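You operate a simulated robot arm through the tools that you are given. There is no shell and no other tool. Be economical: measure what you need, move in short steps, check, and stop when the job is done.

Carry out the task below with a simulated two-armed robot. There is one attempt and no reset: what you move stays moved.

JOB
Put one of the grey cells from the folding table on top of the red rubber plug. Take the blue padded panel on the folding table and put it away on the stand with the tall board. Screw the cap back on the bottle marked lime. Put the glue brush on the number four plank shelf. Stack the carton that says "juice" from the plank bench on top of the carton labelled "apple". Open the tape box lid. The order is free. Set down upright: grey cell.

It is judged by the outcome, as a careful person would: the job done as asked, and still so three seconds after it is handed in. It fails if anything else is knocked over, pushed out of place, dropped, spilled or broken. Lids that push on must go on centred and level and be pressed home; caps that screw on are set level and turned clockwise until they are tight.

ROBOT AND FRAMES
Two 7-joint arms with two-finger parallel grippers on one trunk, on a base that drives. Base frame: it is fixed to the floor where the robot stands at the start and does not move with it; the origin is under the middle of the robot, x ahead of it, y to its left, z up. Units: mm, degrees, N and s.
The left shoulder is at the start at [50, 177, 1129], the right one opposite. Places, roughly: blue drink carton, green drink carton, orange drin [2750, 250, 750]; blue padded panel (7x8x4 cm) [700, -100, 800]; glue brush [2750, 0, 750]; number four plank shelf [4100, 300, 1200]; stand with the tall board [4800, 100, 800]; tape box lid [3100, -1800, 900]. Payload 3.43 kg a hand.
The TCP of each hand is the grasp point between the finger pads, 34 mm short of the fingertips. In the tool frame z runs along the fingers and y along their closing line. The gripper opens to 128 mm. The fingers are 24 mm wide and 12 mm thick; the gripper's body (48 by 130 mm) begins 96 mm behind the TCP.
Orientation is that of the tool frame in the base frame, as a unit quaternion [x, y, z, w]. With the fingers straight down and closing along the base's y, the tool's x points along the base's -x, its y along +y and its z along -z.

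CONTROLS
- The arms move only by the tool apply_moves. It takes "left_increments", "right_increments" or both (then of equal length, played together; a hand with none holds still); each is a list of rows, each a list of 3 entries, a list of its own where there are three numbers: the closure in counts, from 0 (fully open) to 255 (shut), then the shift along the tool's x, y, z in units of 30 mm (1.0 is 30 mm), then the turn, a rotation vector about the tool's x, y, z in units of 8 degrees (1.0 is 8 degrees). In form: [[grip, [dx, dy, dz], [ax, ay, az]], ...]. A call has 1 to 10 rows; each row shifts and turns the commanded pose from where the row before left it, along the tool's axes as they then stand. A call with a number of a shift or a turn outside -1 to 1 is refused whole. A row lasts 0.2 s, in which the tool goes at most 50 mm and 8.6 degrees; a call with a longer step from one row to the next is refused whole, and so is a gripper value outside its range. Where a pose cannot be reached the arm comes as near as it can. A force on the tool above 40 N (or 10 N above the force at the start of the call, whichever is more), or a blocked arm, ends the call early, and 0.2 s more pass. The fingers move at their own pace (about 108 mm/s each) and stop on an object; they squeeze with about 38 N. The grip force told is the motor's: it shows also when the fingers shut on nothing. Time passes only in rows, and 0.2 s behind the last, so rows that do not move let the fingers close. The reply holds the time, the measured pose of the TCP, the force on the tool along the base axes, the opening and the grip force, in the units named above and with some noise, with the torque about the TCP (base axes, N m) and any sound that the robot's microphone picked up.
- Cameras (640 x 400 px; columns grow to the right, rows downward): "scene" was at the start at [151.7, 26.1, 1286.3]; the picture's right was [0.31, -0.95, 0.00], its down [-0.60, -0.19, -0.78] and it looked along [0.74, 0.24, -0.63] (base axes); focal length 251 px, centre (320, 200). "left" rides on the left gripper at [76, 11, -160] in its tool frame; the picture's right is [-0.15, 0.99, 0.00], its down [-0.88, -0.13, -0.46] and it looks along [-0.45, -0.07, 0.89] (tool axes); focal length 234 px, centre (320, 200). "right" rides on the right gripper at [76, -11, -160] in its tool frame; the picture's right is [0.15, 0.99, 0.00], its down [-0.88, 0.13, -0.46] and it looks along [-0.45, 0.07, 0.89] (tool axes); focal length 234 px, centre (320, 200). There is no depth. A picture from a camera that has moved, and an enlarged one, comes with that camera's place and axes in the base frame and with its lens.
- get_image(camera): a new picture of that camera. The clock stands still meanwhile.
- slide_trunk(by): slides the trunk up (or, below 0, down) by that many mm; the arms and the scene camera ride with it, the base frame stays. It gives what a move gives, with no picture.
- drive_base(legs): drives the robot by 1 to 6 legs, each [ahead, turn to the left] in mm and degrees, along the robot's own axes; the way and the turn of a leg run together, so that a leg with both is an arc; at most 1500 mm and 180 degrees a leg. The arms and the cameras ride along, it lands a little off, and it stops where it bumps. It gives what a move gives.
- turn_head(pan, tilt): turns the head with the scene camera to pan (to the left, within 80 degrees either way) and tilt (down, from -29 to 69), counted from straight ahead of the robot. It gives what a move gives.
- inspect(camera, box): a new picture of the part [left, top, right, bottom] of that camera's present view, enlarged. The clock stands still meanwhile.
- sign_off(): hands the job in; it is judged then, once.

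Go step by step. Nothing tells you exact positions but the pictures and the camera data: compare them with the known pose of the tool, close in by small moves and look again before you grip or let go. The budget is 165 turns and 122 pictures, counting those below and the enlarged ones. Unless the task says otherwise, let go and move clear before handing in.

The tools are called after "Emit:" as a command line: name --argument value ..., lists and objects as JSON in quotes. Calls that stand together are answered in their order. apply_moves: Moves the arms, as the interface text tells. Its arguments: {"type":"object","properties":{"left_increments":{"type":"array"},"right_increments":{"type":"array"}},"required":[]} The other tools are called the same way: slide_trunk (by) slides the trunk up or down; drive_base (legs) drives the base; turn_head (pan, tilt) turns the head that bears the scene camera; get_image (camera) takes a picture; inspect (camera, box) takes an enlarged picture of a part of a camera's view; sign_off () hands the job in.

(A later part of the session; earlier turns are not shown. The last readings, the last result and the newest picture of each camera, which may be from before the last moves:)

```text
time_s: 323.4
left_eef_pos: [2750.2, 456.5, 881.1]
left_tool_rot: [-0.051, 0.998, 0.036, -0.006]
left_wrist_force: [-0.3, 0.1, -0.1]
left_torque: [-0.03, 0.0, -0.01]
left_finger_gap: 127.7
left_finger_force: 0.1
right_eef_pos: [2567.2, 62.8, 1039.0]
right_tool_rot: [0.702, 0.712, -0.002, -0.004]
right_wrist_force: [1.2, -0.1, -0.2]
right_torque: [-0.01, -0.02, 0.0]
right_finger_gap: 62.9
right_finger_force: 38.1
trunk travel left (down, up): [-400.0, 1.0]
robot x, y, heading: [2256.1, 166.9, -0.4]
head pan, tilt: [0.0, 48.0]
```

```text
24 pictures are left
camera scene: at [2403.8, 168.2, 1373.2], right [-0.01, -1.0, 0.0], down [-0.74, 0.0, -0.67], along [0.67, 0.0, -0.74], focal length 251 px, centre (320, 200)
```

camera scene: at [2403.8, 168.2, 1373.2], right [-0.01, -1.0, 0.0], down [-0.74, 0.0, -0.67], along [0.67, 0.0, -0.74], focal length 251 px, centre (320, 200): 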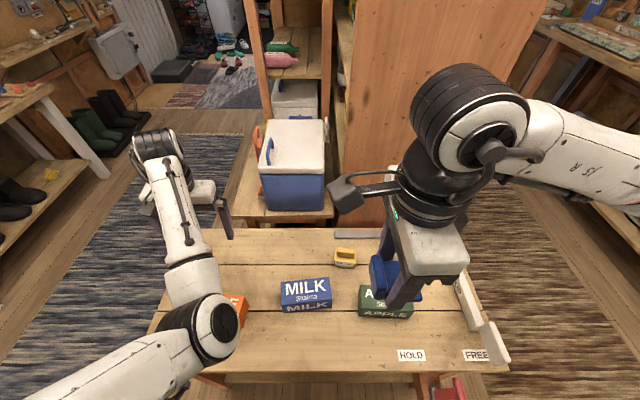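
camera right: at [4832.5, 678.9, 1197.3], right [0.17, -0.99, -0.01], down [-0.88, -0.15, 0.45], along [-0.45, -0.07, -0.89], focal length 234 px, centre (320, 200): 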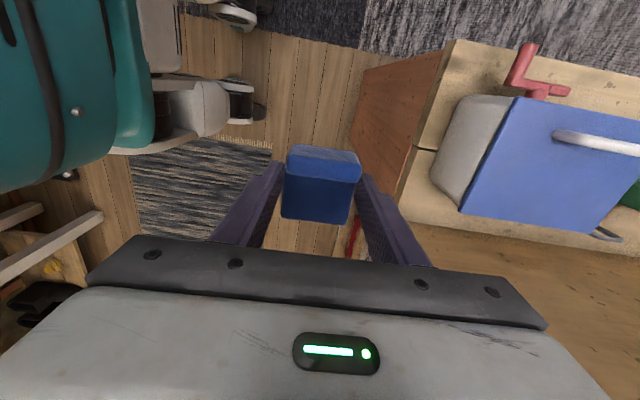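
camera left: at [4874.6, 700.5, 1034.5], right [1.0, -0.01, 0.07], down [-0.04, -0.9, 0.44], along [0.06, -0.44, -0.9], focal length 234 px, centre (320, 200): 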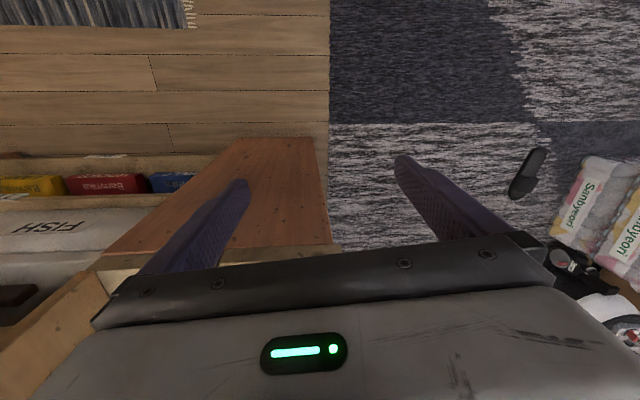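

Bench in view: JUICE left (under my left elbow), MILK, APPLE, yellow glue brush behind. I'll set the panel down in the free area in front, around (2570,105).

Emit:
apply_moves --right_increments '[[255, [0.4, 0.1, 1], [0, 0, 0]], [255, [0.4, 0, 1], [0, 0, 0]], [255, [0.4, 0, 1], [0, 0, 0]], [255, [0.2, 0, 1], [0, 0, 0]], [255, [0, 0, 1], [0, 0, 0]], [255, [0, 0, 1], [0, 0, 0]], [255, [0, 0, 1], [0, 0, 0]], [255, [0, 0, 1], [0, 0, 0]], [255, [0, 0, 1], [0, 0, 0]], [255, [0, 0, 1], [0, 0, 0]]]'

Emit:
apply_moves --right_increments '[[255, [0, 0, 0.8], [0, 0, 0]], [255, [0, 0, 0.5], [0, 0, 0]], [255, [0, 0, 0.3], [0, 0, 0]], [255, [0, 0, 0.3], [0, 0, 0]], [255, [0, 0, 0.3], [0, 0, 0]], [255, [0, 0, 0.2], [0, 0, 0]]]'

```text
time_s: 325.6
left_eef_pos: [2751.7, 457.1, 880.1]
left_tool_rot: [-0.051, 0.998, 0.036, -0.006]
left_wrist_force: [0.3, 0.5, 0.0]
left_torque: [0.01, -0.01, 0.0]
left_finger_gap: 127.9
left_finger_force: 0.0
right_eef_pos: [2567.3, 108.9, 738.7]
right_tool_rot: [0.702, 0.712, -0.001, -0.005]
right_wrist_force: [0.2, 0.4, 0.3]
right_torque: [0.03, 0.02, 0.01]
right_finger_gap: 62.7
right_finger_force: 37.8
trunk travel left (down, up): [-400.0, 1.0]
robot x, y, heading: [2254.7, 166.6, -0.3]
head pan, tilt: [0.0, 48.0]
```

```text
time_s: 327.0
left_eef_pos: [2750.7, 456.1, 880.3]
left_tool_rot: [-0.051, 0.998, 0.036, -0.007]
left_wrist_force: [0.0, 0.2, -0.3]
left_torque: [0.03, 0.0, 0.0]
left_finger_gap: 128.3
left_finger_force: 0.0
right_eef_pos: [2568.3, 107.9, 667.2]
right_tool_rot: [0.703, 0.712, -0.001, -0.004]
right_wrist_force: [-0.2, -0.5, -0.6]
right_torque: [0.02, 0.02, 0.01]
right_finger_gap: 62.8
right_finger_force: 38.4
trunk travel left (down, up): [-400.0, 1.0]
robot x, y, heading: [2254.3, 169.7, -0.4]
head pan, tilt: [0.0, 48.0]
```

Not touching yet at z=667; lower in small steps until contact.

Emit:
apply_moves --right_increments '[[255, [0, 0, 0.12], [0, 0, 0]], [255, [0, 0, 0.12], [0, 0, 0]], [255, [0, 0, 0.12], [0, 0, 0]], [255, [0, 0, 0], [0, 0, 0]]]'

```text
time_s: 328.0
left_eef_pos: [2749.9, 455.9, 880.3]
left_tool_rot: [-0.051, 0.998, 0.037, -0.006]
left_wrist_force: [0.4, 0.6, 0.0]
left_torque: [-0.04, -0.04, 0.02]
left_finger_gap: 127.9
left_finger_force: 0.2
right_eef_pos: [2566.4, 108.1, 657.5]
right_tool_rot: [0.702, 0.712, 0.0, -0.004]
right_wrist_force: [-4.5, -5.5, 20.1]
right_torque: [-0.36, -0.49, -0.1]
right_finger_gap: 62.6
right_finger_force: 38.0
trunk travel left (down, up): [-400.0, 1.0]
robot x, y, heading: [2255.0, 167.1, -0.5]
head pan, tilt: [0.0, 48.0]
```

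Panel rests on the bench. Release, rise clear, then shift the robot left so that JUICE is in front of the right arm.

Emit:
apply_moves --right_increments '[[255, [0, 0, -0.05], [0, 0, 0]], [100, [0, 0, 0], [0, 0, 0]], [70, [0, 0, 0], [0, 0, 0]], [70, [0, 0, -1], [0, 0, 0]], [70, [0, 0, -1], [0, 0, 0]], [70, [0, 0, -1], [0, 0, 0]], [70, [0, 0, -1], [0, 0, 0]], [50, [0, 0, -1], [0, 0, 0]], [50, [0, 0, -1], [0, 0, 0]], [50, [0, 0, -1], [0, 0, 0]]]'

Emit:
drive_base --legs '[[-250, 0], [0, 90], [280, 0], [0, -90], [250, 0]]'

Emit:
turn_head --pan -12 --tilt 48

Emit:
get_image --camera "scene"

```text
time_s: 330.2
left_eef_pos: [2750.4, 457.0, 879.7]
left_tool_rot: [-0.052, 0.998, 0.036, -0.007]
left_wrist_force: [-1.1, -0.1, 0.4]
left_torque: [-0.01, 0.02, -0.02]
left_finger_gap: 128.2
left_finger_force: 0.0
right_eef_pos: [2567.3, 107.2, 868.1]
right_tool_rot: [0.702, 0.712, -0.001, -0.004]
right_wrist_force: [-1.0, 0.1, -0.4]
right_torque: [0.0, 0.0, -0.03]
right_finger_gap: 102.6
right_finger_force: 0.1
trunk travel left (down, up): [-400.0, 1.0]
robot x, y, heading: [2249.9, 171.1, -0.3]
head pan, tilt: [0.0, 48.0]
```

```text
time_s: 342.9
left_eef_pos: [2765.9, 699.7, 880.6]
left_tool_rot: [-0.026, 0.999, 0.036, -0.005]
left_wrist_force: [0.0, 0.1, 1.3]
left_torque: [0.0, 0.0, -0.03]
left_finger_gap: 128.0
left_finger_force: 0.0
right_eef_pos: [2565.6, 360.4, 867.9]
right_tool_rot: [0.722, 0.692, -0.001, -0.003]
right_wrist_force: [0.9, -1.0, 0.9]
right_torque: [0.01, 0.01, 0.01]
right_finger_gap: 102.8
right_finger_force: 0.1
trunk travel left (down, up): [-400.0, 1.0]
robot x, y, heading: [2256.1, 437.4, -3.1]
head pan, tilt: [0.0, 48.0]
stopped in leg 5: the robot was blocked; the commanded pose is now the measured one
```

```text
time_s: 343.6
left_eef_pos: [2766.3, 700.3, 879.1]
left_tool_rot: [-0.025, 0.999, 0.037, -0.006]
left_wrist_force: [0.1, 0.0, 0.7]
left_torque: [-0.02, -0.01, -0.01]
left_finger_gap: 127.9
left_finger_force: 0.1
right_eef_pos: [2565.3, 359.6, 868.1]
right_tool_rot: [0.721, 0.693, -0.002, -0.005]
right_wrist_force: [-0.4, -0.4, 0.5]
right_torque: [-0.01, 0.01, 0.02]
right_finger_gap: 102.8
right_finger_force: 0.1
trunk travel left (down, up): [-400.0, 1.0]
robot x, y, heading: [2255.0, 438.8, -3.4]
head pan, tilt: [-12.0, 48.0]
```

```text
23 pictures are left
camera scene: at [2401.9, 414.1, 1373.2], right [-0.26, -0.96, 0.0], down [-0.72, 0.2, -0.67], along [0.65, -0.18, -0.74], focal length 251 px, centre (320, 200)
```

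scene: 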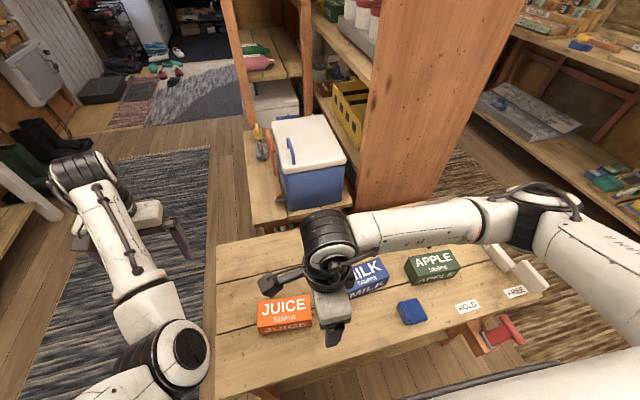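

Move the right hand over JUICE (≈(2654,442)) for a close look.

Emit:
apply_moves --right_increments '[[50, [0.7, 0.7, 0], [0, 0, 0]], [50, [0.7, 0.7, 0.3], [0, 0, 0]], [50, [0.7, 0.7, 0.6], [0, 0, 0]], [50, [0.7, 0.7, 0.6], [0, 0, 0]], [0, [0, 0, 0], [0, 0, 0]]]'

Emit:
get_image --camera "right"

```text
time_s: 344.8
left_eef_pos: [2765.5, 700.0, 880.1]
left_tool_rot: [-0.025, 0.999, 0.036, -0.005]
left_wrist_force: [-0.2, 0.2, -0.1]
left_torque: [0.04, -0.01, 0.05]
left_finger_gap: 128.2
left_finger_force: 0.2
right_eef_pos: [2651.0, 441.4, 822.0]
right_tool_rot: [0.72, 0.694, -0.002, -0.004]
right_wrist_force: [0.6, 0.8, -0.4]
right_torque: [0.0, -0.01, 0.02]
right_finger_gap: 127.9
right_finger_force: 0.1
trunk travel left (down, up): [-400.0, 1.0]
robot x, y, heading: [2258.4, 440.6, -3.2]
head pan, tilt: [-12.0, 48.0]
```

```text
22 pictures are left
camera right: at [2644.0, 517.6, 979.9], right [0.99, 0.11, -0.01], down [0.1, -0.89, 0.45], along [0.04, -0.45, -0.89], focal length 234 px, centre (320, 200)
```

right: 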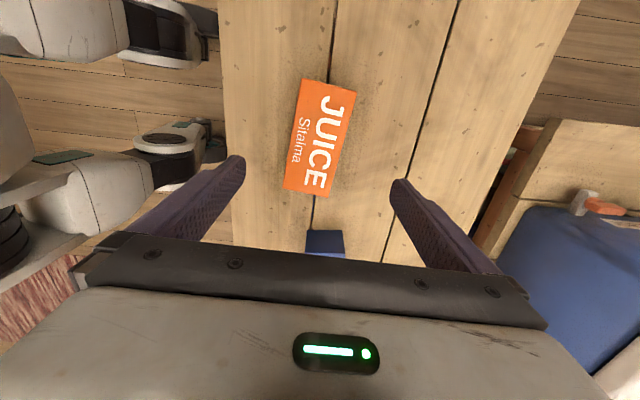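

JUICE carton centre ≈(2646,442), turned ~3°. Descend to z≈675 and grip across its width.

Emit:
apply_moves --right_increments '[[0, [0, -0.15, 0.9], [0, 0, 0.35]], [0, [0, 0, 1], [0, 0, 0]], [0, [0, 0, 1], [0, 0, 0]], [0, [0, 0, 1], [0, 0, 0]], [0, [0, 0, 1], [0, 0, 0]], [100, [0, 0, 0], [0, 0, 0]], [180, [0, 0, 0], [0, 0, 0]], [255, [0, 0, 0], [0, 0, 0]], [255, [0, 0, 0], [0, 0, 0]]]'

Emit:
get_image --camera "scene"

```text
time_s: 346.8
left_eef_pos: [2765.5, 700.5, 880.4]
left_tool_rot: [-0.025, 0.999, 0.037, -0.005]
left_wrist_force: [0.4, -0.1, 0.7]
left_torque: [0.03, -0.01, -0.01]
left_finger_gap: 127.7
left_finger_force: 0.0
right_eef_pos: [2645.3, 442.8, 676.0]
right_tool_rot: [0.738, 0.675, -0.002, -0.005]
right_wrist_force: [-0.2, -0.7, -0.2]
right_torque: [0.0, -0.01, 0.01]
right_finger_gap: 65.4
right_finger_force: 38.3
trunk travel left (down, up): [-400.0, 1.0]
robot x, y, heading: [2257.7, 441.1, -3.4]
head pan, tilt: [-12.0, 48.0]
```

```text
21 pictures are left
camera scene: at [2402.0, 414.1, 1373.2], right [-0.26, -0.96, 0.0], down [-0.72, 0.2, -0.67], along [0.65, -0.18, -0.74], focal length 251 px, centre (320, 200)
```

scene: 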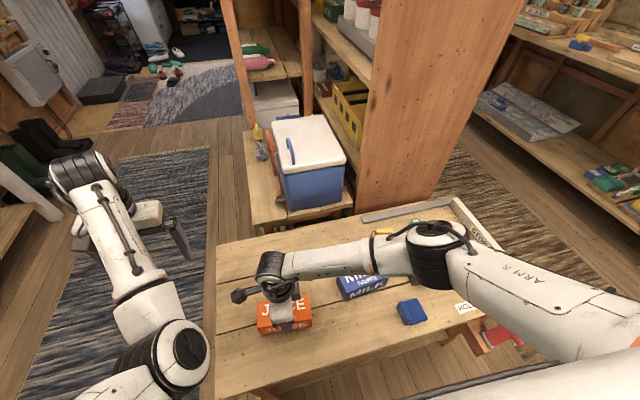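

Gripped (65 mm). Lift and carry it across to above APPLE (≈(2670,-19)).

Emit:
apply_moves --right_increments '[[255, [0, 0, -0.6], [0, 0, 0]], [255, [0, 0, -1], [0, 0, 0]], [255, [0, 0, -1], [0, 0, 0]], [255, [0, 0, -1], [0, 0, 0]], [255, [0, 0, -1], [0, 0, 0]], [255, [-0.5, 0.1, -0.6], [0, 0, 0]], [255, [-0.95, 0.13, 0], [0, 0, 0]], [255, [-0.95, 0.13, 0], [0, 0, 0]], [255, [-0.95, 0.13, 0], [0, 0, 0]], [255, [-0.95, 0.13, 0], [0, 0, 0]]]'

Emit:
apply_moves --right_increments '[[255, [-0.95, 0.13, 0], [0, 0, 0]], [255, [-0.95, 0.13, 0], [0, 0, 0]], [255, [-0.95, 0.13, 0], [0, 0, 0]], [255, [-0.95, 0.13, 0], [0, 0, 0]], [255, [-0.95, 0.13, 0], [0, 0, 0]], [255, [-0.95, 0.13, 0], [0, 0, 0]], [255, [-0.95, 0.13, 0], [0, 0, 0]], [255, [-0.95, 0.13, 0], [0, 0, 0]], [255, [0, 0, 0], [0, 0, 0]]]'

Emit:
get_image --camera "right"

```text
time_s: 349.0
left_eef_pos: [2766.4, 698.4, 880.3]
left_tool_rot: [-0.025, 0.999, 0.037, -0.005]
left_wrist_force: [-0.2, -0.1, 0.1]
left_torque: [0.0, -0.02, 0.03]
left_finger_gap: 128.1
left_finger_force: 0.0
right_eef_pos: [2656.7, 309.8, 830.8]
right_tool_rot: [0.737, 0.676, -0.002, -0.004]
right_wrist_force: [-0.7, -0.3, -0.4]
right_torque: [-0.02, 0.01, 0.03]
right_finger_gap: 65.1
right_finger_force: 38.0
trunk travel left (down, up): [-400.0, 1.0]
robot x, y, heading: [2254.7, 439.5, -3.5]
head pan, tilt: [-12.0, 48.0]
```

```text
time_s: 351.0
left_eef_pos: [2766.8, 698.5, 880.2]
left_tool_rot: [-0.024, 0.999, 0.037, -0.005]
left_wrist_force: [0.4, -0.7, 0.1]
left_torque: [-0.01, 0.01, 0.0]
left_finger_gap: 127.8
left_finger_force: 0.1
right_eef_pos: [2665.1, 82.9, 830.0]
right_tool_rot: [0.737, 0.675, -0.002, -0.004]
right_wrist_force: [0.9, 0.2, 0.5]
right_torque: [-0.01, -0.01, -0.02]
right_finger_gap: 65.1
right_finger_force: 38.3
trunk travel left (down, up): [-400.0, 1.0]
robot x, y, heading: [2254.8, 442.5, -3.3]
head pan, tilt: [-12.0, 48.0]
```

```text
20 pictures are left
camera right: at [2661.3, 158.0, 989.7], right [1.0, 0.06, -0.01], down [0.06, -0.89, 0.45], along [0.02, -0.45, -0.89], focal length 234 px, centre (320, 200)
```

right: 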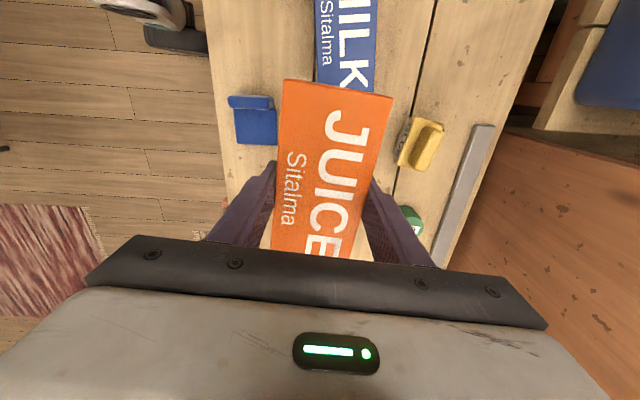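

APPLE is hidden below JUICE in this view. Move over its estimated place and check with the scene camera.

Emit:
apply_moves --right_increments '[[255, [-0.85, 0.07, 0], [0, 0, 0]], [255, [-0.85, 0.07, 0], [0, 0, 0]], [255, [-0.85, 0.07, 0], [0, 0, 0]], [255, [-0.85, 0.07, 0], [0, 0, 0]], [255, [0, 0, 0.7], [0, 0, 0]], [255, [0, 0, 0], [0, 0, 0]]]'

Emit:
inspect --camera "scene" --box '[360, 190, 520, 310]'

```text
time_s: 352.4
left_eef_pos: [2766.7, 700.3, 880.4]
left_tool_rot: [-0.024, 0.999, 0.036, -0.006]
left_wrist_force: [0.9, 0.5, 0.2]
left_torque: [0.0, 0.02, 0.03]
left_finger_gap: 128.3
left_finger_force: 0.1
right_eef_pos: [2664.5, -21.6, 810.6]
right_tool_rot: [0.738, 0.675, -0.002, -0.004]
right_wrist_force: [-0.5, -1.0, -0.2]
right_torque: [-0.03, -0.03, -0.03]
right_finger_gap: 65.0
right_finger_force: 38.1
trunk travel left (down, up): [-400.0, 1.0]
robot x, y, heading: [2256.5, 439.9, -3.4]
head pan, tilt: [-12.0, 48.0]
```

```text
3.33 times, centred on (440, 250) of scene
camera zoom: at [2401.9, 414.1, 1373.2], right [-0.26, -0.96, 0.0], down [-0.72, 0.2, -0.67], along [0.65, -0.18, -0.74], focal length 838 px, centre (-80, 33)
```

zoom: 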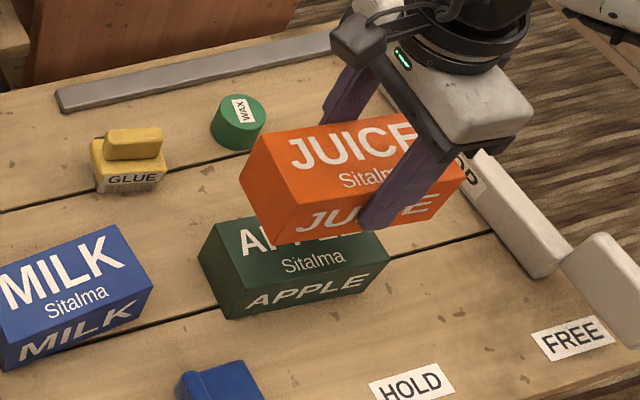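

JUICE hovers over APPLE with only ~5 mm offset. Correct by (−5,−5) and lower to near contact.

Emit:
apply_moves --right_increments '[[255, [-0.18, -0.15, 0.6], [0, 0, 0]], [255, [0, 0, 0.8], [0, 0, 0]], [255, [0, 0, 0.7], [0, 0, 0]], [255, [0, 0, 0.3], [0, 0, 0]], [255, [0, 0, 0.12], [0, 0, 0]], [255, [0, 0, 0.12], [0, 0, 0]], [255, [0, 0, 0], [0, 0, 0]]]'

```text
time_s: 354.0
left_eef_pos: [2764.8, 701.7, 880.1]
left_tool_rot: [-0.024, 0.999, 0.034, -0.005]
left_wrist_force: [0.5, -0.7, 0.0]
left_torque: [-0.02, 0.02, -0.01]
left_finger_gap: 127.9
left_finger_force: 0.1
right_eef_pos: [2660.6, -24.2, 734.1]
right_tool_rot: [0.738, 0.675, 0.0, 0.0]
right_wrist_force: [-4.0, -1.8, 37.6]
right_torque: [-0.02, 0.13, 0.02]
right_finger_gap: 65.0
right_finger_force: 38.1
trunk travel left (down, up): [-400.0, 1.0]
robot x, y, heading: [2256.3, 437.4, -3.3]
head pan, tilt: [-12.0, 48.0]
```

Contact at z≈734. Ease off the pressure, release, and rise.

Emit:
apply_moves --right_increments '[[255, [0, 0, -0.15], [0, 0, 0]], [255, [0, 0, 0], [0, 0, 0]], [110, [0, 0, 0], [0, 0, 0]], [70, [0, 0, 0], [0, 0, 0]], [70, [0, 0, -0.5], [0, 0, 0]], [70, [0, 0, -1], [0, 0, 0]], [70, [0, 0, -1], [0, 0, 0]], [70, [0, 0, -1], [0, 0, 0]], [70, [0, 0, -1], [0, 0, 0]], [70, [0, 0, -0.5], [0, 0, 0]]]'

Emit:
inspect --camera "scene" --box '[340, 190, 520, 320]'

```text
time_s: 356.2
left_eef_pos: [2764.2, 699.7, 879.8]
left_tool_rot: [-0.026, 0.999, 0.037, -0.005]
left_wrist_force: [-0.3, -0.4, -0.5]
left_torque: [0.04, 0.0, -0.02]
left_finger_gap: 128.0
left_finger_force: 0.1
right_eef_pos: [2663.7, -25.6, 882.5]
right_tool_rot: [0.738, 0.675, -0.001, -0.004]
right_wrist_force: [-0.1, 0.4, -0.2]
right_torque: [-0.02, -0.02, -0.03]
right_finger_gap: 93.0
right_finger_force: 0.0
trunk travel left (down, up): [-400.0, 1.0]
robot x, y, heading: [2253.2, 435.4, -3.4]
head pan, tilt: [-12.0, 48.0]
```

```text
3.08 times, centred on (430, 255) of scene
camera zoom: at [2401.9, 414.1, 1373.2], right [-0.26, -0.96, 0.0], down [-0.72, 0.2, -0.67], along [0.65, -0.18, -0.74], focal length 774 px, centre (-18, 31)
```

zoom: 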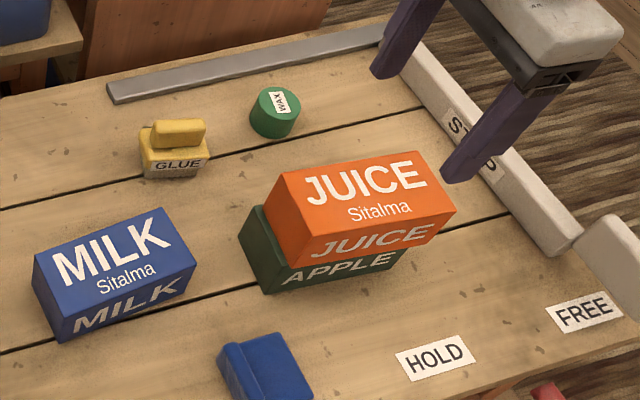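

JUICE is stacked on APPLE and stable. Next the glue brush at ≈(2807,89): rotate the hand back, shift the robot right to y≈200.

Emit:
apply_moves --right_increments '[[70, [0, 0, -1], [0, 0, -1]], [70, [0, 0, -1], [0, 0, -1]], [70, [0, 0, 0], [0, 0, -1]], [70, [0, 0, 0], [0, 0, -1]], [70, [0, 0, 0], [0, 0, -1]], [70, [0, 0, 0], [0, 0, -1]], [70, [0, 0, 0], [0, 0, -1]], [0, [0, 0, 0], [0, 0, -1]], [0, [0, 0, 0], [0, 0, -1]], [0, [0, 0, 0], [0, 0, -1]]]'

Emit:
drive_base --legs '[[-220, 0], [0, -87], [250, 0], [0, 90], [220, 0]]'

```text
time_s: 358.4
left_eef_pos: [2765.6, 700.0, 880.3]
left_tool_rot: [-0.024, 0.999, 0.037, -0.005]
left_wrist_force: [-0.3, 0.7, 0.7]
left_torque: [0.01, 0.0, -0.03]
left_finger_gap: 127.9
left_finger_force: 0.0
right_eef_pos: [2662.0, -27.6, 945.3]
right_tool_rot: [0.13, 0.992, 0.001, -0.004]
right_wrist_force: [-1.2, 0.6, 0.0]
right_torque: [0.0, 0.02, 0.0]
right_finger_gap: 127.7
right_finger_force: 0.0
trunk travel left (down, up): [-400.0, 1.0]
robot x, y, heading: [2257.4, 438.6, -3.3]
head pan, tilt: [-12.0, 48.0]
```

```text
time_s: 370.3
left_eef_pos: [2746.4, 494.4, 878.8]
left_tool_rot: [-0.058, 0.998, 0.037, -0.007]
left_wrist_force: [-0.1, 0.1, 0.5]
left_torque: [-0.01, 0.02, -0.01]
left_finger_gap: 128.0
left_finger_force: 0.2
right_eef_pos: [2689.5, -236.2, 943.4]
right_tool_rot: [0.099, 0.995, 0.001, -0.004]
right_wrist_force: [-0.2, -0.6, 0.5]
right_torque: [-0.01, -0.01, 0.02]
right_finger_gap: 128.1
right_finger_force: 0.0
trunk travel left (down, up): [-400.0, 1.0]
robot x, y, heading: [2255.9, 204.4, 0.3]
head pan, tilt: [-12.0, 48.0]
```

Unwind the remaining yaw and carry the hand over to y≈89, then tilt the fingers forward 35° for the brush.

Emit:
apply_moves --right_increments '[[0, [0, 0, 0], [0, 0, -0.71]], [0, [0, 0, 0], [0, 0, -0.71]], [0, [0, 1, 0], [0, 0, 0]], [0, [0, 1, 0], [0, 0, 0]], [0, [0, 1, 0], [0, 0, 0]], [0, [0, 1, 0], [0, 0, 0]], [0, [0, 1, 0], [0, 0, 0]], [0, [0, 1, 0], [0, 0, 0]], [0, [0, 1, 0], [0, 0, 0]], [0, [0, 1, 0], [0, 0, 0]]]'

Emit:
apply_moves --right_increments '[[0, [0, 0.95, 0], [0, 0, 0]], [0, [0, 0.9, 0], [0, 0, 0]], [0, [0, 0.9, 0.9], [0, 0, 0]], [0, [0, 0, 0.9], [0, -0.9, 0]], [0, [0, 0, 0.9], [0, -0.9, 0]], [0, [0, 0, 0.5], [0, -0.9, 0]], [0, [0, 0, 0], [0, -0.9, 0]], [0, [0, 0, 0], [0, -0.8, 0]], [0, [0, 0, 0], [0, 0, 0]]]'

Emit:
get_image --camera "right"

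```text
time_s: 372.5
left_eef_pos: [2746.3, 493.5, 879.7]
left_tool_rot: [-0.057, 0.998, 0.036, -0.008]
left_wrist_force: [0.2, 0.3, 0.4]
left_torque: [-0.02, -0.01, 0.01]
left_finger_gap: 128.0
left_finger_force: 0.1
right_eef_pos: [2689.9, 1.8, 947.9]
right_tool_rot: [0.001, 1.0, 0.001, -0.004]
right_wrist_force: [0.6, 0.1, -0.2]
right_torque: [0.0, 0.01, 0.01]
right_finger_gap: 128.1
right_finger_force: 0.1
trunk travel left (down, up): [-400.0, 1.0]
robot x, y, heading: [2251.0, 204.8, 0.4]
head pan, tilt: [-12.0, 48.0]
```

```text
time_s: 374.5
left_eef_pos: [2746.8, 494.1, 880.6]
left_tool_rot: [-0.058, 0.998, 0.036, -0.007]
left_wrist_force: [-0.2, 0.6, 0.1]
left_torque: [0.0, 0.03, -0.01]
left_finger_gap: 127.9
left_finger_force: 0.1
right_eef_pos: [2695.1, 86.4, 850.5]
right_tool_rot: [0.001, 0.954, 0.001, 0.299]
right_wrist_force: [0.0, -0.6, -0.8]
right_torque: [0.0, 0.0, 0.0]
right_finger_gap: 127.9
right_finger_force: 0.0
trunk travel left (down, up): [-400.0, 1.0]
robot x, y, heading: [2254.3, 197.3, 0.5]
head pan, tilt: [-12.0, 48.0]
```

```text
17 pictures are left
camera right: at [2540.5, 75.2, 936.6], right [-0.12, 0.99, -0.08], down [0.46, 0.13, 0.88], along [0.88, 0.07, -0.47], focal length 234 px, centre (320, 200)
```

right: 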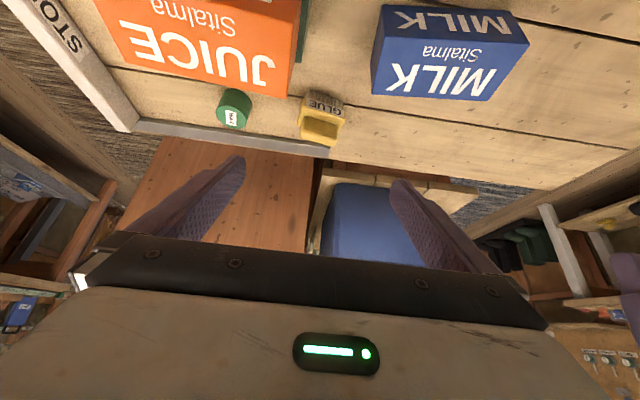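

Brush ≈(2815,88). Approach along the tilted tool axis to it.

Emit:
apply_moves --right_increments '[[0, [0.42, 0.05, 0], [0, 0, 0]], [0, [0, 0, 1], [0, 0, 0]], [0, [0, 0, 1], [0, 0, 0]], [0, [0, 0, 1], [0, 0, 0]], [0, [0, 0, 1], [0, 0, 0]], [0, [0, 0, 1], [0, 0, 0]], [0, [0, 0, 1], [0, 0, 0]], [0, [0, 0, 0.8], [0, 0, 0]], [0, [0, 0, 0.5], [0, 0, 0]]]'

Emit:
inspect --camera "right" --box '[180, 100, 460, 260]'

```text
time_s: 376.5
left_eef_pos: [2746.2, 495.2, 880.3]
left_tool_rot: [-0.057, 0.998, 0.036, -0.007]
left_wrist_force: [0.2, -0.1, -0.3]
left_torque: [-0.01, -0.01, -0.03]
left_finger_gap: 127.9
left_finger_force: 0.0
right_eef_pos: [2809.5, 89.5, 662.4]
right_tool_rot: [0.0, 0.955, 0.001, 0.298]
right_wrist_force: [-0.7, -0.1, 1.4]
right_torque: [-0.01, 0.0, 0.0]
right_finger_gap: 128.0
right_finger_force: 0.1
trunk travel left (down, up): [-400.0, 1.0]
robot x, y, heading: [2251.6, 202.6, 0.6]
head pan, tilt: [-12.0, 48.0]
```

```text
2.29 times, centred on (320, 180) of right
camera zoom: at [2654.5, 77.1, 750.0], right [-0.12, 0.99, -0.08], down [0.46, 0.13, 0.88], along [0.88, 0.07, -0.47], focal length 535 px, centre (320, 246)
```

zoom: 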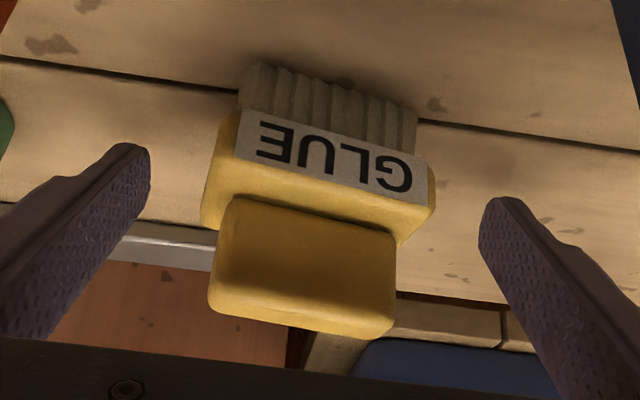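

The brush is between the fingers with the TCP at its body. Close.

Emit:
apply_moves --right_increments '[[80, [0, 0, 0.1], [0, 0, 0]], [160, [0, 0, 0], [0, 0, 0]], [255, [0, 0, 0], [0, 0, 0]], [255, [0, 0, 0], [0, 0, 0]], [255, [0, 0, 0], [0, 0, 0]]]'

Emit:
apply_moves --right_increments '[[255, [-0.57, 0, -0.82], [0, 0, 0]], [255, [-0.57, 0, -0.82], [0, 0, 0]], [255, [-0.57, 0, -0.82], [0, 0, 0]], [255, [-0.57, 0, -0.82], [0, 0, 0]], [255, [-0.57, 0, -0.82], [0, 0, 0]], [255, [-0.57, 0, -0.82], [0, 0, 0]], [255, [-0.57, 0, -0.82], [0, 0, 0]], [255, [0, 0, -1], [0, 0, 0]], [255, [0, 0, -1], [0, 0, 0]], [255, [0, 0, -1], [0, 0, 0]]]'

```text
time_s: 377.7
left_eef_pos: [2745.6, 492.9, 880.6]
left_tool_rot: [-0.057, 0.998, 0.037, -0.006]
left_wrist_force: [-0.4, 0.2, 1.1]
left_torque: [0.03, 0.02, -0.03]
left_finger_gap: 127.7
left_finger_force: 0.0
right_eef_pos: [2811.0, 88.6, 661.6]
right_tool_rot: [0.001, 0.954, 0.001, 0.299]
right_wrist_force: [0.2, -1.0, 1.2]
right_torque: [-0.18, -0.05, -0.04]
right_finger_gap: 69.8
right_finger_force: 37.7
trunk travel left (down, up): [-400.0, 1.0]
robot x, y, heading: [2253.8, 202.8, 0.3]
head pan, tilt: [-12.0, 48.0]
```

```text
time_s: 379.9
left_eef_pos: [2745.0, 494.4, 880.3]
left_tool_rot: [-0.057, 0.998, 0.037, -0.007]
left_wrist_force: [0.0, -0.2, 0.9]
left_torque: [-0.01, 0.05, -0.01]
left_finger_gap: 127.7
left_finger_force: 0.1
right_eef_pos: [2759.3, 88.2, 943.2]
right_tool_rot: [0.001, 0.954, 0.001, 0.299]
right_wrist_force: [0.1, 0.3, -1.6]
right_torque: [-0.01, -0.04, 0.0]
right_finger_gap: 69.7
right_finger_force: 38.4
trunk travel left (down, up): [-400.0, 1.0]
robot x, y, heading: [2250.5, 199.5, 0.2]
head pan, tilt: [-12.0, 48.0]
```

Brush gripped and lifted. Drive via the left passage to in front of shelf FOUR (free front strip near x≈3860).

Emit:
drive_base --legs '[[-250, 0], [0, 90], [880, 0], [0, -90], [1000, 0], [960, 0]]'

Emit:
drive_base --legs '[[0, -90]]'

Emit:
turn_head --pan -5 --tilt 20

Emit:
get_image --camera "scene"

```text
time_s: 403.2
left_eef_pos: [4467.2, 1461.1, 880.6]
left_tool_rot: [-0.078, 0.996, 0.036, -0.008]
left_wrist_force: [-0.1, 0.5, 0.3]
left_torque: [-0.03, 0.03, -0.01]
left_finger_gap: 127.9
left_finger_force: 0.1
right_eef_pos: [4497.0, 1058.3, 942.8]
right_tool_rot: [-0.018, 0.954, 0.008, 0.299]
right_wrist_force: [0.5, -0.1, -1.3]
right_torque: [0.01, 0.01, 0.04]
right_finger_gap: 69.2
right_finger_force: 38.2
trunk travel left (down, up): [-400.0, 1.0]
robot x, y, heading: [3986.8, 1150.7, 2.7]
head pan, tilt: [-12.0, 48.0]
```

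```text
time_s: 407.4
left_eef_pos: [4302.1, 671.9, 879.2]
left_tool_rot: [0.647, 0.762, 0.031, 0.02]
left_wrist_force: [0.1, 0.2, -0.1]
left_torque: [-0.01, -0.01, -0.02]
left_finger_gap: 128.0
left_finger_force: 0.0
right_eef_pos: [3897.6, 638.6, 943.8]
right_tool_rot: [0.659, 0.691, -0.205, 0.217]
right_wrist_force: [-0.2, -0.5, -0.6]
right_torque: [-0.02, -0.02, 0.0]
right_finger_gap: 69.6
right_finger_force: 37.7
trunk travel left (down, up): [-400.0, 1.0]
robot x, y, heading: [3986.9, 1149.7, -86.8]
head pan, tilt: [-12.0, 48.0]
```

```text
time_s: 408.4
left_eef_pos: [4302.1, 671.9, 879.5]
left_tool_rot: [0.646, 0.762, 0.031, 0.021]
left_wrist_force: [0.4, 0.2, -0.2]
left_torque: [0.01, 0.0, -0.03]
left_finger_gap: 127.8
left_finger_force: 0.1
right_eef_pos: [3898.7, 638.1, 942.6]
right_tool_rot: [0.658, 0.691, -0.205, 0.217]
right_wrist_force: [-0.1, -0.3, -1.1]
right_torque: [-0.02, 0.06, -0.01]
right_finger_gap: 69.6
right_finger_force: 38.3
trunk travel left (down, up): [-400.0, 1.0]
robot x, y, heading: [3990.3, 1145.4, -86.8]
head pan, tilt: [-5.0, 20.0]
```

```text
15 pictures are left
camera scene: at [3987.7, 986.4, 1416.0], right [-1.0, 0.03, 0.0], down [0.01, 0.34, -0.94], along [-0.03, -0.94, -0.34], focal length 251 px, centre (320, 200)
```

scene: 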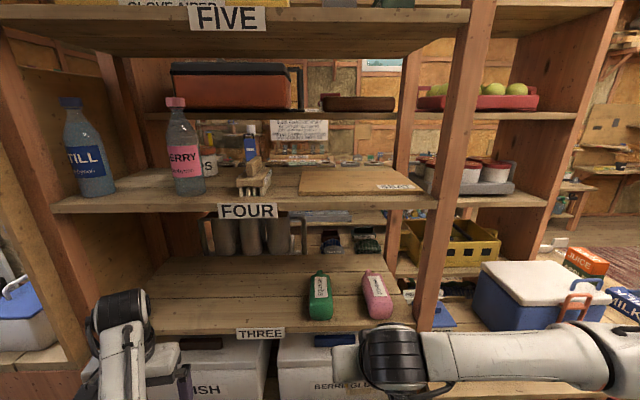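

FOUR's plank top is at z≈1224, front edge y≈465, with a free front strip before the flat board at x≈3905. Raise the brush to z≈1310 first.

Emit:
apply_moves --right_increments '[[255, [-0.57, 0, -0.82], [0, 0, 0]], [255, [-0.57, 0, -0.82], [0, 0, 0]], [255, [-0.57, 0, -0.82], [0, 0, 0]], [255, [-0.57, 0, -0.82], [0, 0, 0]], [255, [-0.57, 0, -0.82], [0, 0, 0]], [255, [-0.57, 0, -0.82], [0, 0, 0]], [255, [-0.57, 0, -0.82], [0, 0, 0]], [255, [-0.57, 0, -0.82], [0, 0, 0]], [255, [-0.57, 0, -0.82], [0, 0, 0]], [255, [-0.57, 0, -0.82], [0, 0, 0]]]'

Emit:
apply_moves --right_increments '[[255, [-0.57, 0, -0.82], [0, 0, 0]], [255, [-0.57, 0, -0.82], [0, 0, 0]], [255, [0, 0, 0], [0, 0, 0]]]'

Emit:
drive_base --legs '[[115, 0]]'

```text
time_s: 410.6
left_eef_pos: [4302.7, 672.4, 880.0]
left_tool_rot: [0.647, 0.762, 0.03, 0.021]
left_wrist_force: [0.4, 0.4, 0.7]
left_torque: [-0.01, -0.04, 0.06]
left_finger_gap: 128.0
left_finger_force: 0.2
right_eef_pos: [3898.0, 640.5, 1243.6]
right_tool_rot: [0.659, 0.691, -0.204, 0.216]
right_wrist_force: [-0.4, -0.3, -1.3]
right_torque: [-0.03, -0.04, 0.01]
right_finger_gap: 69.6
right_finger_force: 38.7
trunk travel left (down, up): [-400.0, 1.0]
robot x, y, heading: [3985.7, 1148.6, -87.0]
head pan, tilt: [-5.0, 20.0]
```

```text
time_s: 411.4
left_eef_pos: [4302.9, 672.6, 879.7]
left_tool_rot: [0.646, 0.762, 0.031, 0.02]
left_wrist_force: [-0.1, 0.4, -0.3]
left_torque: [0.04, -0.03, -0.03]
left_finger_gap: 127.7
left_finger_force: 0.0
right_eef_pos: [3897.9, 639.3, 1301.2]
right_tool_rot: [0.658, 0.691, -0.205, 0.217]
right_wrist_force: [-0.1, -0.4, -0.3]
right_torque: [-0.02, 0.0, 0.03]
right_finger_gap: 69.4
right_finger_force: 37.4
trunk travel left (down, up): [-400.0, 1.0]
robot x, y, heading: [3983.8, 1148.7, -87.0]
head pan, tilt: [-5.0, 20.0]
```

```text
time_s: 412.6
left_eef_pos: [4307.9, 559.6, 878.5]
left_tool_rot: [0.647, 0.762, 0.031, 0.019]
left_wrist_force: [0.2, -0.6, 0.1]
left_torque: [0.04, 0.0, 0.01]
left_finger_gap: 128.1
left_finger_force: 0.0
right_eef_pos: [3903.4, 526.0, 1300.9]
right_tool_rot: [0.658, 0.691, -0.204, 0.217]
right_wrist_force: [-0.2, -0.4, -2.0]
right_torque: [-0.01, 0.0, 0.0]
right_finger_gap: 69.4
right_finger_force: 37.9
trunk travel left (down, up): [-400.0, 1.0]
robot x, y, heading: [3994.2, 1033.7, -86.8]
head pan, tilt: [-5.0, 20.0]
```

Move the brush forward over the front strip and look.

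Emit:
apply_moves --right_increments '[[255, [-0.74, 0, 0.52], [0, 0, 0]], [255, [-0.74, 0, 0.52], [0, 0, 0]], [255, [-0.74, 0, 0.52], [0, 0, 0]], [255, [0, 0, 0], [0, 0, 0]]]'

Emit:
inspect --camera "scene" --box '[230, 100, 470, 280]'

```text
time_s: 413.6
left_eef_pos: [4309.2, 559.7, 879.6]
left_tool_rot: [0.646, 0.762, 0.031, 0.021]
left_wrist_force: [0.4, -0.4, -1.0]
left_torque: [-0.04, 0.0, 0.01]
left_finger_gap: 127.6
left_finger_force: 0.0
right_eef_pos: [3909.1, 445.6, 1300.2]
right_tool_rot: [0.658, 0.691, -0.205, 0.218]
right_wrist_force: [-0.5, -0.1, -0.7]
right_torque: [-0.01, 0.05, -0.02]
right_finger_gap: 69.4
right_finger_force: 38.1
trunk travel left (down, up): [-400.0, 1.0]
robot x, y, heading: [3989.7, 1033.7, -86.7]
head pan, tilt: [-5.0, 20.0]
```

```text
2.22 times, centred on (350, 190) of scene
camera zoom: at [3993.9, 873.5, 1416.1], right [-1.0, 0.03, 0.0], down [0.01, 0.34, -0.94], along [-0.03, -0.94, -0.34], focal length 559 px, centre (253, 222)
```

zoom: 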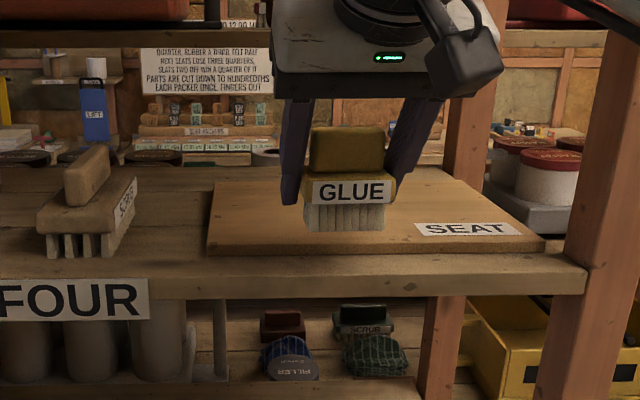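

The brush is just over the free strip (front ~6 mm inside the plank edge). Lower it.

Emit:
apply_moves --right_increments '[[255, [0.3, 0, 0.43], [0, 0, 0]], [255, [0.2, 0, 0.29], [0, 0, 0]], [255, [0.07, 0, 0.1], [0, 0, 0]], [255, [0.06, 0, 0.08], [0, 0, 0]], [255, [0, 0, 0], [0, 0, 0]]]'

```text
time_s: 414.8
left_eef_pos: [4309.3, 559.2, 879.6]
left_tool_rot: [0.646, 0.762, 0.031, 0.02]
left_wrist_force: [0.4, -0.1, 0.0]
left_torque: [0.0, -0.02, 0.03]
left_finger_gap: 128.2
left_finger_force: 0.1
right_eef_pos: [3907.8, 446.1, 1269.1]
right_tool_rot: [0.658, 0.691, -0.204, 0.217]
right_wrist_force: [0.1, -0.2, -1.6]
right_torque: [0.02, 0.0, 0.0]
right_finger_gap: 69.5
right_finger_force: 38.0
trunk travel left (down, up): [-400.0, 1.0]
robot x, y, heading: [3994.3, 1038.0, -86.6]
head pan, tilt: [-5.0, 20.0]
```

Emit:
apply_moves --right_increments '[[255, [0.06, 0, 0.08], [0, 0, 0]], [255, [0.06, 0, 0.08], [0, 0, 0]], [255, [0, 0, 0], [0, 0, 0]]]'

```text
time_s: 415.6
left_eef_pos: [4308.9, 560.1, 880.0]
left_tool_rot: [0.647, 0.762, 0.031, 0.02]
left_wrist_force: [0.7, 0.2, 0.4]
left_torque: [0.03, -0.03, 0.0]
left_finger_gap: 128.1
left_finger_force: 0.1
right_eef_pos: [3907.7, 447.3, 1262.5]
right_tool_rot: [0.659, 0.691, -0.205, 0.217]
right_wrist_force: [0.1, 0.1, -1.5]
right_torque: [0.0, 0.0, 0.01]
right_finger_gap: 69.5
right_finger_force: 38.0
trunk travel left (down, up): [-400.0, 1.0]
robot x, y, heading: [3996.1, 1038.0, -87.0]
head pan, tilt: [-5.0, 20.0]
```

Emit:
apply_moves --right_increments '[[255, [0.05, 0, 0.07], [0, 0, 0]], [255, [0.05, 0, 0.07], [0, 0, 0]], [255, [0.05, 0, 0.07], [0, 0, 0]], [255, [0, 0, 0], [0, 0, 0]]]'

Emit:
inspect --camera "scene" --box '[300, 140, 440, 245]'

```text
time_s: 416.6
left_eef_pos: [4309.1, 561.7, 882.0]
left_tool_rot: [0.646, 0.762, 0.031, 0.021]
left_wrist_force: [-0.4, -0.3, -0.2]
left_torque: [-0.02, 0.02, 0.02]
left_finger_gap: 128.1
left_finger_force: 0.0
right_eef_pos: [3907.4, 446.5, 1260.5]
right_tool_rot: [0.658, 0.689, -0.208, 0.223]
right_wrist_force: [-0.6, -4.5, 29.8]
right_torque: [0.41, 0.41, 0.02]
right_finger_gap: 69.5
right_finger_force: 38.1
trunk travel left (down, up): [-400.0, 1.0]
robot x, y, heading: [3992.9, 1035.6, -86.6]
head pan, tilt: [-5.0, 20.0]
```

```text
3.81 times, centred on (370, 192) of scene
camera zoom: at [3994.5, 875.7, 1416.8], right [-1.0, 0.03, 0.0], down [0.01, 0.34, -0.94], along [-0.03, -0.94, -0.34], focal length 958 px, centre (130, 229)
```

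zoom: 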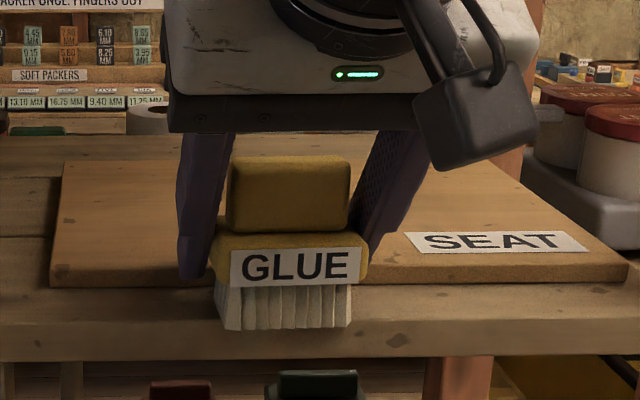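

The bristles sit flush with the plank's front edge. Lift a little, move 5 mm inward, set down again.

Emit:
apply_moves --right_increments '[[255, [-0.15, 0, -0.22], [0, 0, 0]], [255, [-0.14, 0, 0.1], [0, 0, 0]], [255, [0.04, 0, 0.06], [0, 0, 0]], [255, [0, 0, 0], [0, 0, 0]]]'

Emit:
apply_moves --right_increments '[[255, [0.04, 0, 0.06], [0, 0, 0]], [255, [0.03, 0, 0.04], [0, 0, 0]], [255, [0, 0, 0], [0, 0, 0]]]'

```text
time_s: 417.6
left_eef_pos: [4309.6, 560.6, 880.4]
left_tool_rot: [0.647, 0.762, 0.031, 0.02]
left_wrist_force: [-0.4, 0.6, -0.5]
left_torque: [-0.01, -0.02, 0.0]
left_finger_gap: 127.9
left_finger_force: 0.1
right_eef_pos: [3908.2, 441.3, 1260.9]
right_tool_rot: [0.658, 0.691, -0.205, 0.217]
right_wrist_force: [-0.4, 6.3, 7.4]
right_torque: [-0.03, 0.42, -0.2]
right_finger_gap: 69.5
right_finger_force: 38.2
trunk travel left (down, up): [-400.0, 1.0]
robot x, y, heading: [3992.8, 1039.7, -86.6]
head pan, tilt: [-5.0, 20.0]
```

```text
time_s: 418.4
left_eef_pos: [4309.1, 561.3, 881.6]
left_tool_rot: [0.646, 0.762, 0.03, 0.021]
left_wrist_force: [-0.4, 0.0, -0.2]
left_torque: [0.03, -0.03, 0.01]
left_finger_gap: 128.0
left_finger_force: 0.0
right_eef_pos: [3908.2, 442.8, 1261.4]
right_tool_rot: [0.658, 0.689, -0.208, 0.22]
right_wrist_force: [-1.4, 1.3, 25.5]
right_torque: [0.13, 0.65, -0.1]
right_finger_gap: 69.6
right_finger_force: 38.0
trunk travel left (down, up): [-400.0, 1.0]
robot x, y, heading: [3994.3, 1039.0, -86.8]
head pan, tilt: [-5.0, 20.0]
```

Resting. Ease off, open, and withdraw back along the tool axis.

Emit:
apply_moves --right_increments '[[255, [-0.04, 0, -0.06], [0, 0, 0]], [180, [0, 0, 0], [0, 0, 0]], [90, [0, 0, 0], [0, 0, 0]], [80, [0, 0, 0], [0, 0, 0]], [80, [0, 0, -0.5], [0, 0, 0]], [80, [0, 0, -1], [0, 0, 0]], [80, [0, 0, -1], [0, 0, 0]], [80, [0, 0, -1], [0, 0, 0]], [80, [0, 0, -1], [0, 0, 0]]]'

Emit:
inspect --camera "scene" --box '[300, 140, 440, 245]'

```text
time_s: 420.4
left_eef_pos: [4308.4, 559.1, 880.2]
left_tool_rot: [0.647, 0.762, 0.031, 0.02]
left_wrist_force: [0.0, 0.0, 0.2]
left_torque: [-0.02, -0.04, -0.02]
left_finger_gap: 128.0
left_finger_force: 0.2
right_eef_pos: [3903.7, 519.8, 1371.9]
right_tool_rot: [0.658, 0.691, -0.205, 0.218]
right_wrist_force: [-0.1, -0.2, 0.2]
right_torque: [0.01, -0.02, 0.0]
right_finger_gap: 87.7
right_finger_force: 0.1
trunk travel left (down, up): [-400.0, 1.0]
robot x, y, heading: [3990.8, 1036.7, -86.9]
head pan, tilt: [-5.0, 20.0]
```

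```text
3.81 times, centred on (370, 192) of scene
camera zoom: at [3994.2, 874.0, 1416.1], right [-1.0, 0.03, 0.0], down [0.01, 0.34, -0.94], along [-0.03, -0.94, -0.34], focal length 958 px, centre (130, 229)
```

zoom: 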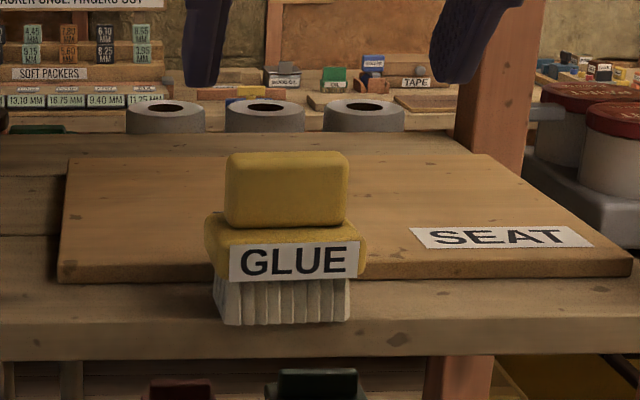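

The glue brush stands on shelf FOUR. Now back off, level the hand, and return to the bench for the panel.

Emit:
drive_base --legs '[[-130, 0]]'

Emit:
apply_moves --right_increments '[[0, [0.57, 0, 0.82], [0, 0, 0]], [0, [0.57, 0, 0.82], [0, 0, 0]], [0, [0.57, 0, 0.82], [0, 0, 0]], [0, [0.57, 0, 0.82], [0, 0, 0]], [0, [0.57, 0, 0.82], [0, 0, 0]], [0, [0, 0, 0], [0, 0.88, 0]], [0, [0, 0, 0], [0, 0.88, 0]], [0, [0, 0, 0], [0, 0.88, 0]], [0, [0, 0, 0], [0, 0.88, 0]], [0, [0, 0, 0], [0, 0.84, 0]]]'

Emit:
apply_moves --right_increments '[[0, [0.6, 0, 1], [0, 0, 0]], [0, [0.6, 0, 1], [0, 0, 0]], [0, [0.6, 0, 1], [0, 0, 0]], [0, [0.6, 0, 1], [0, 0, 0]], [0, [0.6, 0, 1], [0, 0, 0]], [0, [0.6, 0, 1], [0, 0, 0]], [0, [0.6, 0, 1], [0, 0, 0]], [0, [0.6, 0, 0], [0, 0, 0]]]'

Emit:
drive_base --legs '[[0, -93], [1000, 0], [960, 0], [0, 90], [960, 0], [0, 90]]'

```text
time_s: 421.7
left_eef_pos: [4301.8, 693.1, 880.2]
left_tool_rot: [0.646, 0.763, 0.031, 0.02]
left_wrist_force: [-0.2, 0.4, 0.5]
left_torque: [0.01, 0.04, 0.01]
left_finger_gap: 127.8
left_finger_force: 0.0
right_eef_pos: [3897.6, 650.1, 1372.1]
right_tool_rot: [0.658, 0.691, -0.205, 0.218]
right_wrist_force: [-0.4, 0.4, 0.6]
right_torque: [-0.02, 0.0, 0.0]
right_finger_gap: 87.6
right_finger_force: 0.0
trunk travel left (down, up): [-400.0, 1.0]
robot x, y, heading: [3984.9, 1167.2, -86.7]
head pan, tilt: [-5.0, 20.0]
```

```text
time_s: 423.9
left_eef_pos: [4303.2, 692.5, 880.4]
left_tool_rot: [0.646, 0.762, 0.031, 0.02]
left_wrist_force: [-0.3, -0.1, 0.2]
left_torque: [0.01, -0.03, 0.04]
left_finger_gap: 128.2
left_finger_force: 0.1
right_eef_pos: [3897.9, 650.3, 1221.5]
right_tool_rot: [0.689, 0.724, 0.003, 0.001]
right_wrist_force: [0.4, -0.3, -0.5]
right_torque: [0.01, -0.02, -0.03]
right_finger_gap: 127.9
right_finger_force: 0.1
trunk travel left (down, up): [-400.0, 1.0]
robot x, y, heading: [3984.3, 1171.6, -86.6]
head pan, tilt: [-5.0, 20.0]
```

```text
time_s: 425.7
left_eef_pos: [4302.2, 691.2, 879.4]
left_tool_rot: [0.647, 0.762, 0.031, 0.02]
left_wrist_force: [-0.6, 0.2, -1.0]
left_torque: [-0.03, 0.03, -0.01]
left_finger_gap: 127.8
left_finger_force: 0.1
right_eef_pos: [3890.8, 793.0, 1013.3]
right_tool_rot: [0.689, 0.725, 0.002, 0.0]
right_wrist_force: [0.1, -0.2, 0.2]
right_torque: [0.01, 0.02, 0.03]
right_finger_gap: 128.2
right_finger_force: 0.0
trunk travel left (down, up): [-400.0, 1.0]
robot x, y, heading: [3986.4, 1168.1, -86.6]
head pan, tilt: [-5.0, 20.0]
```

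```text
time_s: 451.6
left_eef_pos: [2552.5, 423.8, 879.0]
left_tool_rot: [-0.067, 0.997, 0.036, -0.007]
left_wrist_force: [-0.1, -0.4, -0.5]
left_torque: [0.0, 0.03, 0.0]
left_finger_gap: 128.1
left_finger_force: 0.1
right_eef_pos: [2439.1, 13.8, 1012.2]
right_tool_rot: [-0.009, 1.0, 0.002, -0.003]
right_wrist_force: [0.0, 0.8, -0.2]
right_torque: [0.0, 0.03, 0.02]
right_finger_gap: 128.1
right_finger_force: 0.1
trunk travel left (down, up): [-400.0, 1.0]
robot x, y, heading: [2068.1, 120.3, 1.6]
head pan, tilt: [-5.0, 20.0]
```

Approach the bench 130 mm and bring the hand over the panel for a look.

Emit:
drive_base --legs '[[130, -1]]'

Emit:
apply_moves --right_increments '[[0, [0, 0.5, 1], [0, 0, 0]], [0, [0, 0.5, 1], [0, 0, 0]], [0, [0, 0.5, 1], [0, 0, 0]], [0, [0, 0.5, 1], [0, 0, 0]], [0, [0, 0.5, 1], [0, 0, 0]], [0, [0, 0.4, 1], [0, 0, 0]], [0, [0, 0, 1], [0, 0, 0]]]'

Emit:
get_image --camera "right"

```text
time_s: 452.9
left_eef_pos: [2686.7, 417.1, 878.8]
left_tool_rot: [-0.059, 0.998, 0.036, -0.006]
left_wrist_force: [-0.1, -0.3, -0.1]
left_torque: [0.01, 0.01, -0.02]
left_finger_gap: 127.9
left_finger_force: 0.1
right_eef_pos: [2566.1, 8.9, 1011.9]
right_tool_rot: [-0.002, 1.0, 0.002, -0.002]
right_wrist_force: [-0.8, -0.1, 0.6]
right_torque: [0.0, 0.06, -0.01]
right_finger_gap: 128.2
right_finger_force: 0.0
trunk travel left (down, up): [-400.0, 1.0]
robot x, y, heading: [2194.5, 122.1, 0.6]
head pan, tilt: [-5.0, 20.0]
```

```text
time_s: 454.5
left_eef_pos: [2686.6, 417.4, 879.3]
left_tool_rot: [-0.059, 0.998, 0.036, -0.007]
left_wrist_force: [0.3, 0.2, -0.4]
left_torque: [0.02, -0.01, 0.0]
left_finger_gap: 128.0
left_finger_force: 0.1
right_eef_pos: [2564.3, 97.6, 803.8]
right_tool_rot: [-0.002, 1.0, 0.002, 0.0]
right_wrist_force: [0.3, -0.6, 0.0]
right_torque: [0.0, 0.04, -0.02]
right_finger_gap: 128.1
right_finger_force: 0.0
trunk travel left (down, up): [-400.0, 1.0]
robot x, y, heading: [2194.6, 121.3, 0.7]
head pan, tilt: [-5.0, 20.0]
```

```text
11 pictures are left
camera right: at [2488.4, 86.2, 962.9], right [-0.15, 0.99, 0.0], down [0.88, 0.13, 0.45], along [0.45, 0.07, -0.89], focal length 234 px, centre (320, 200)
```

right: 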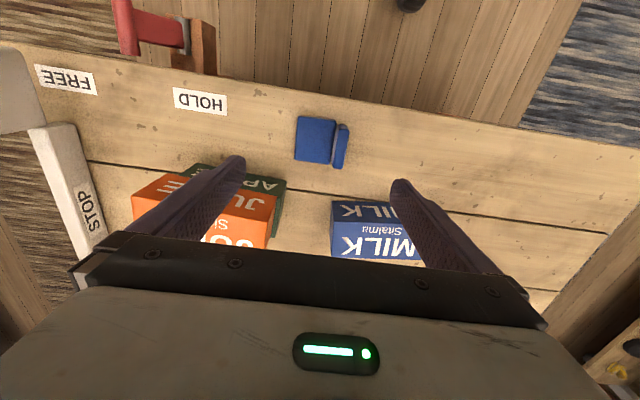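

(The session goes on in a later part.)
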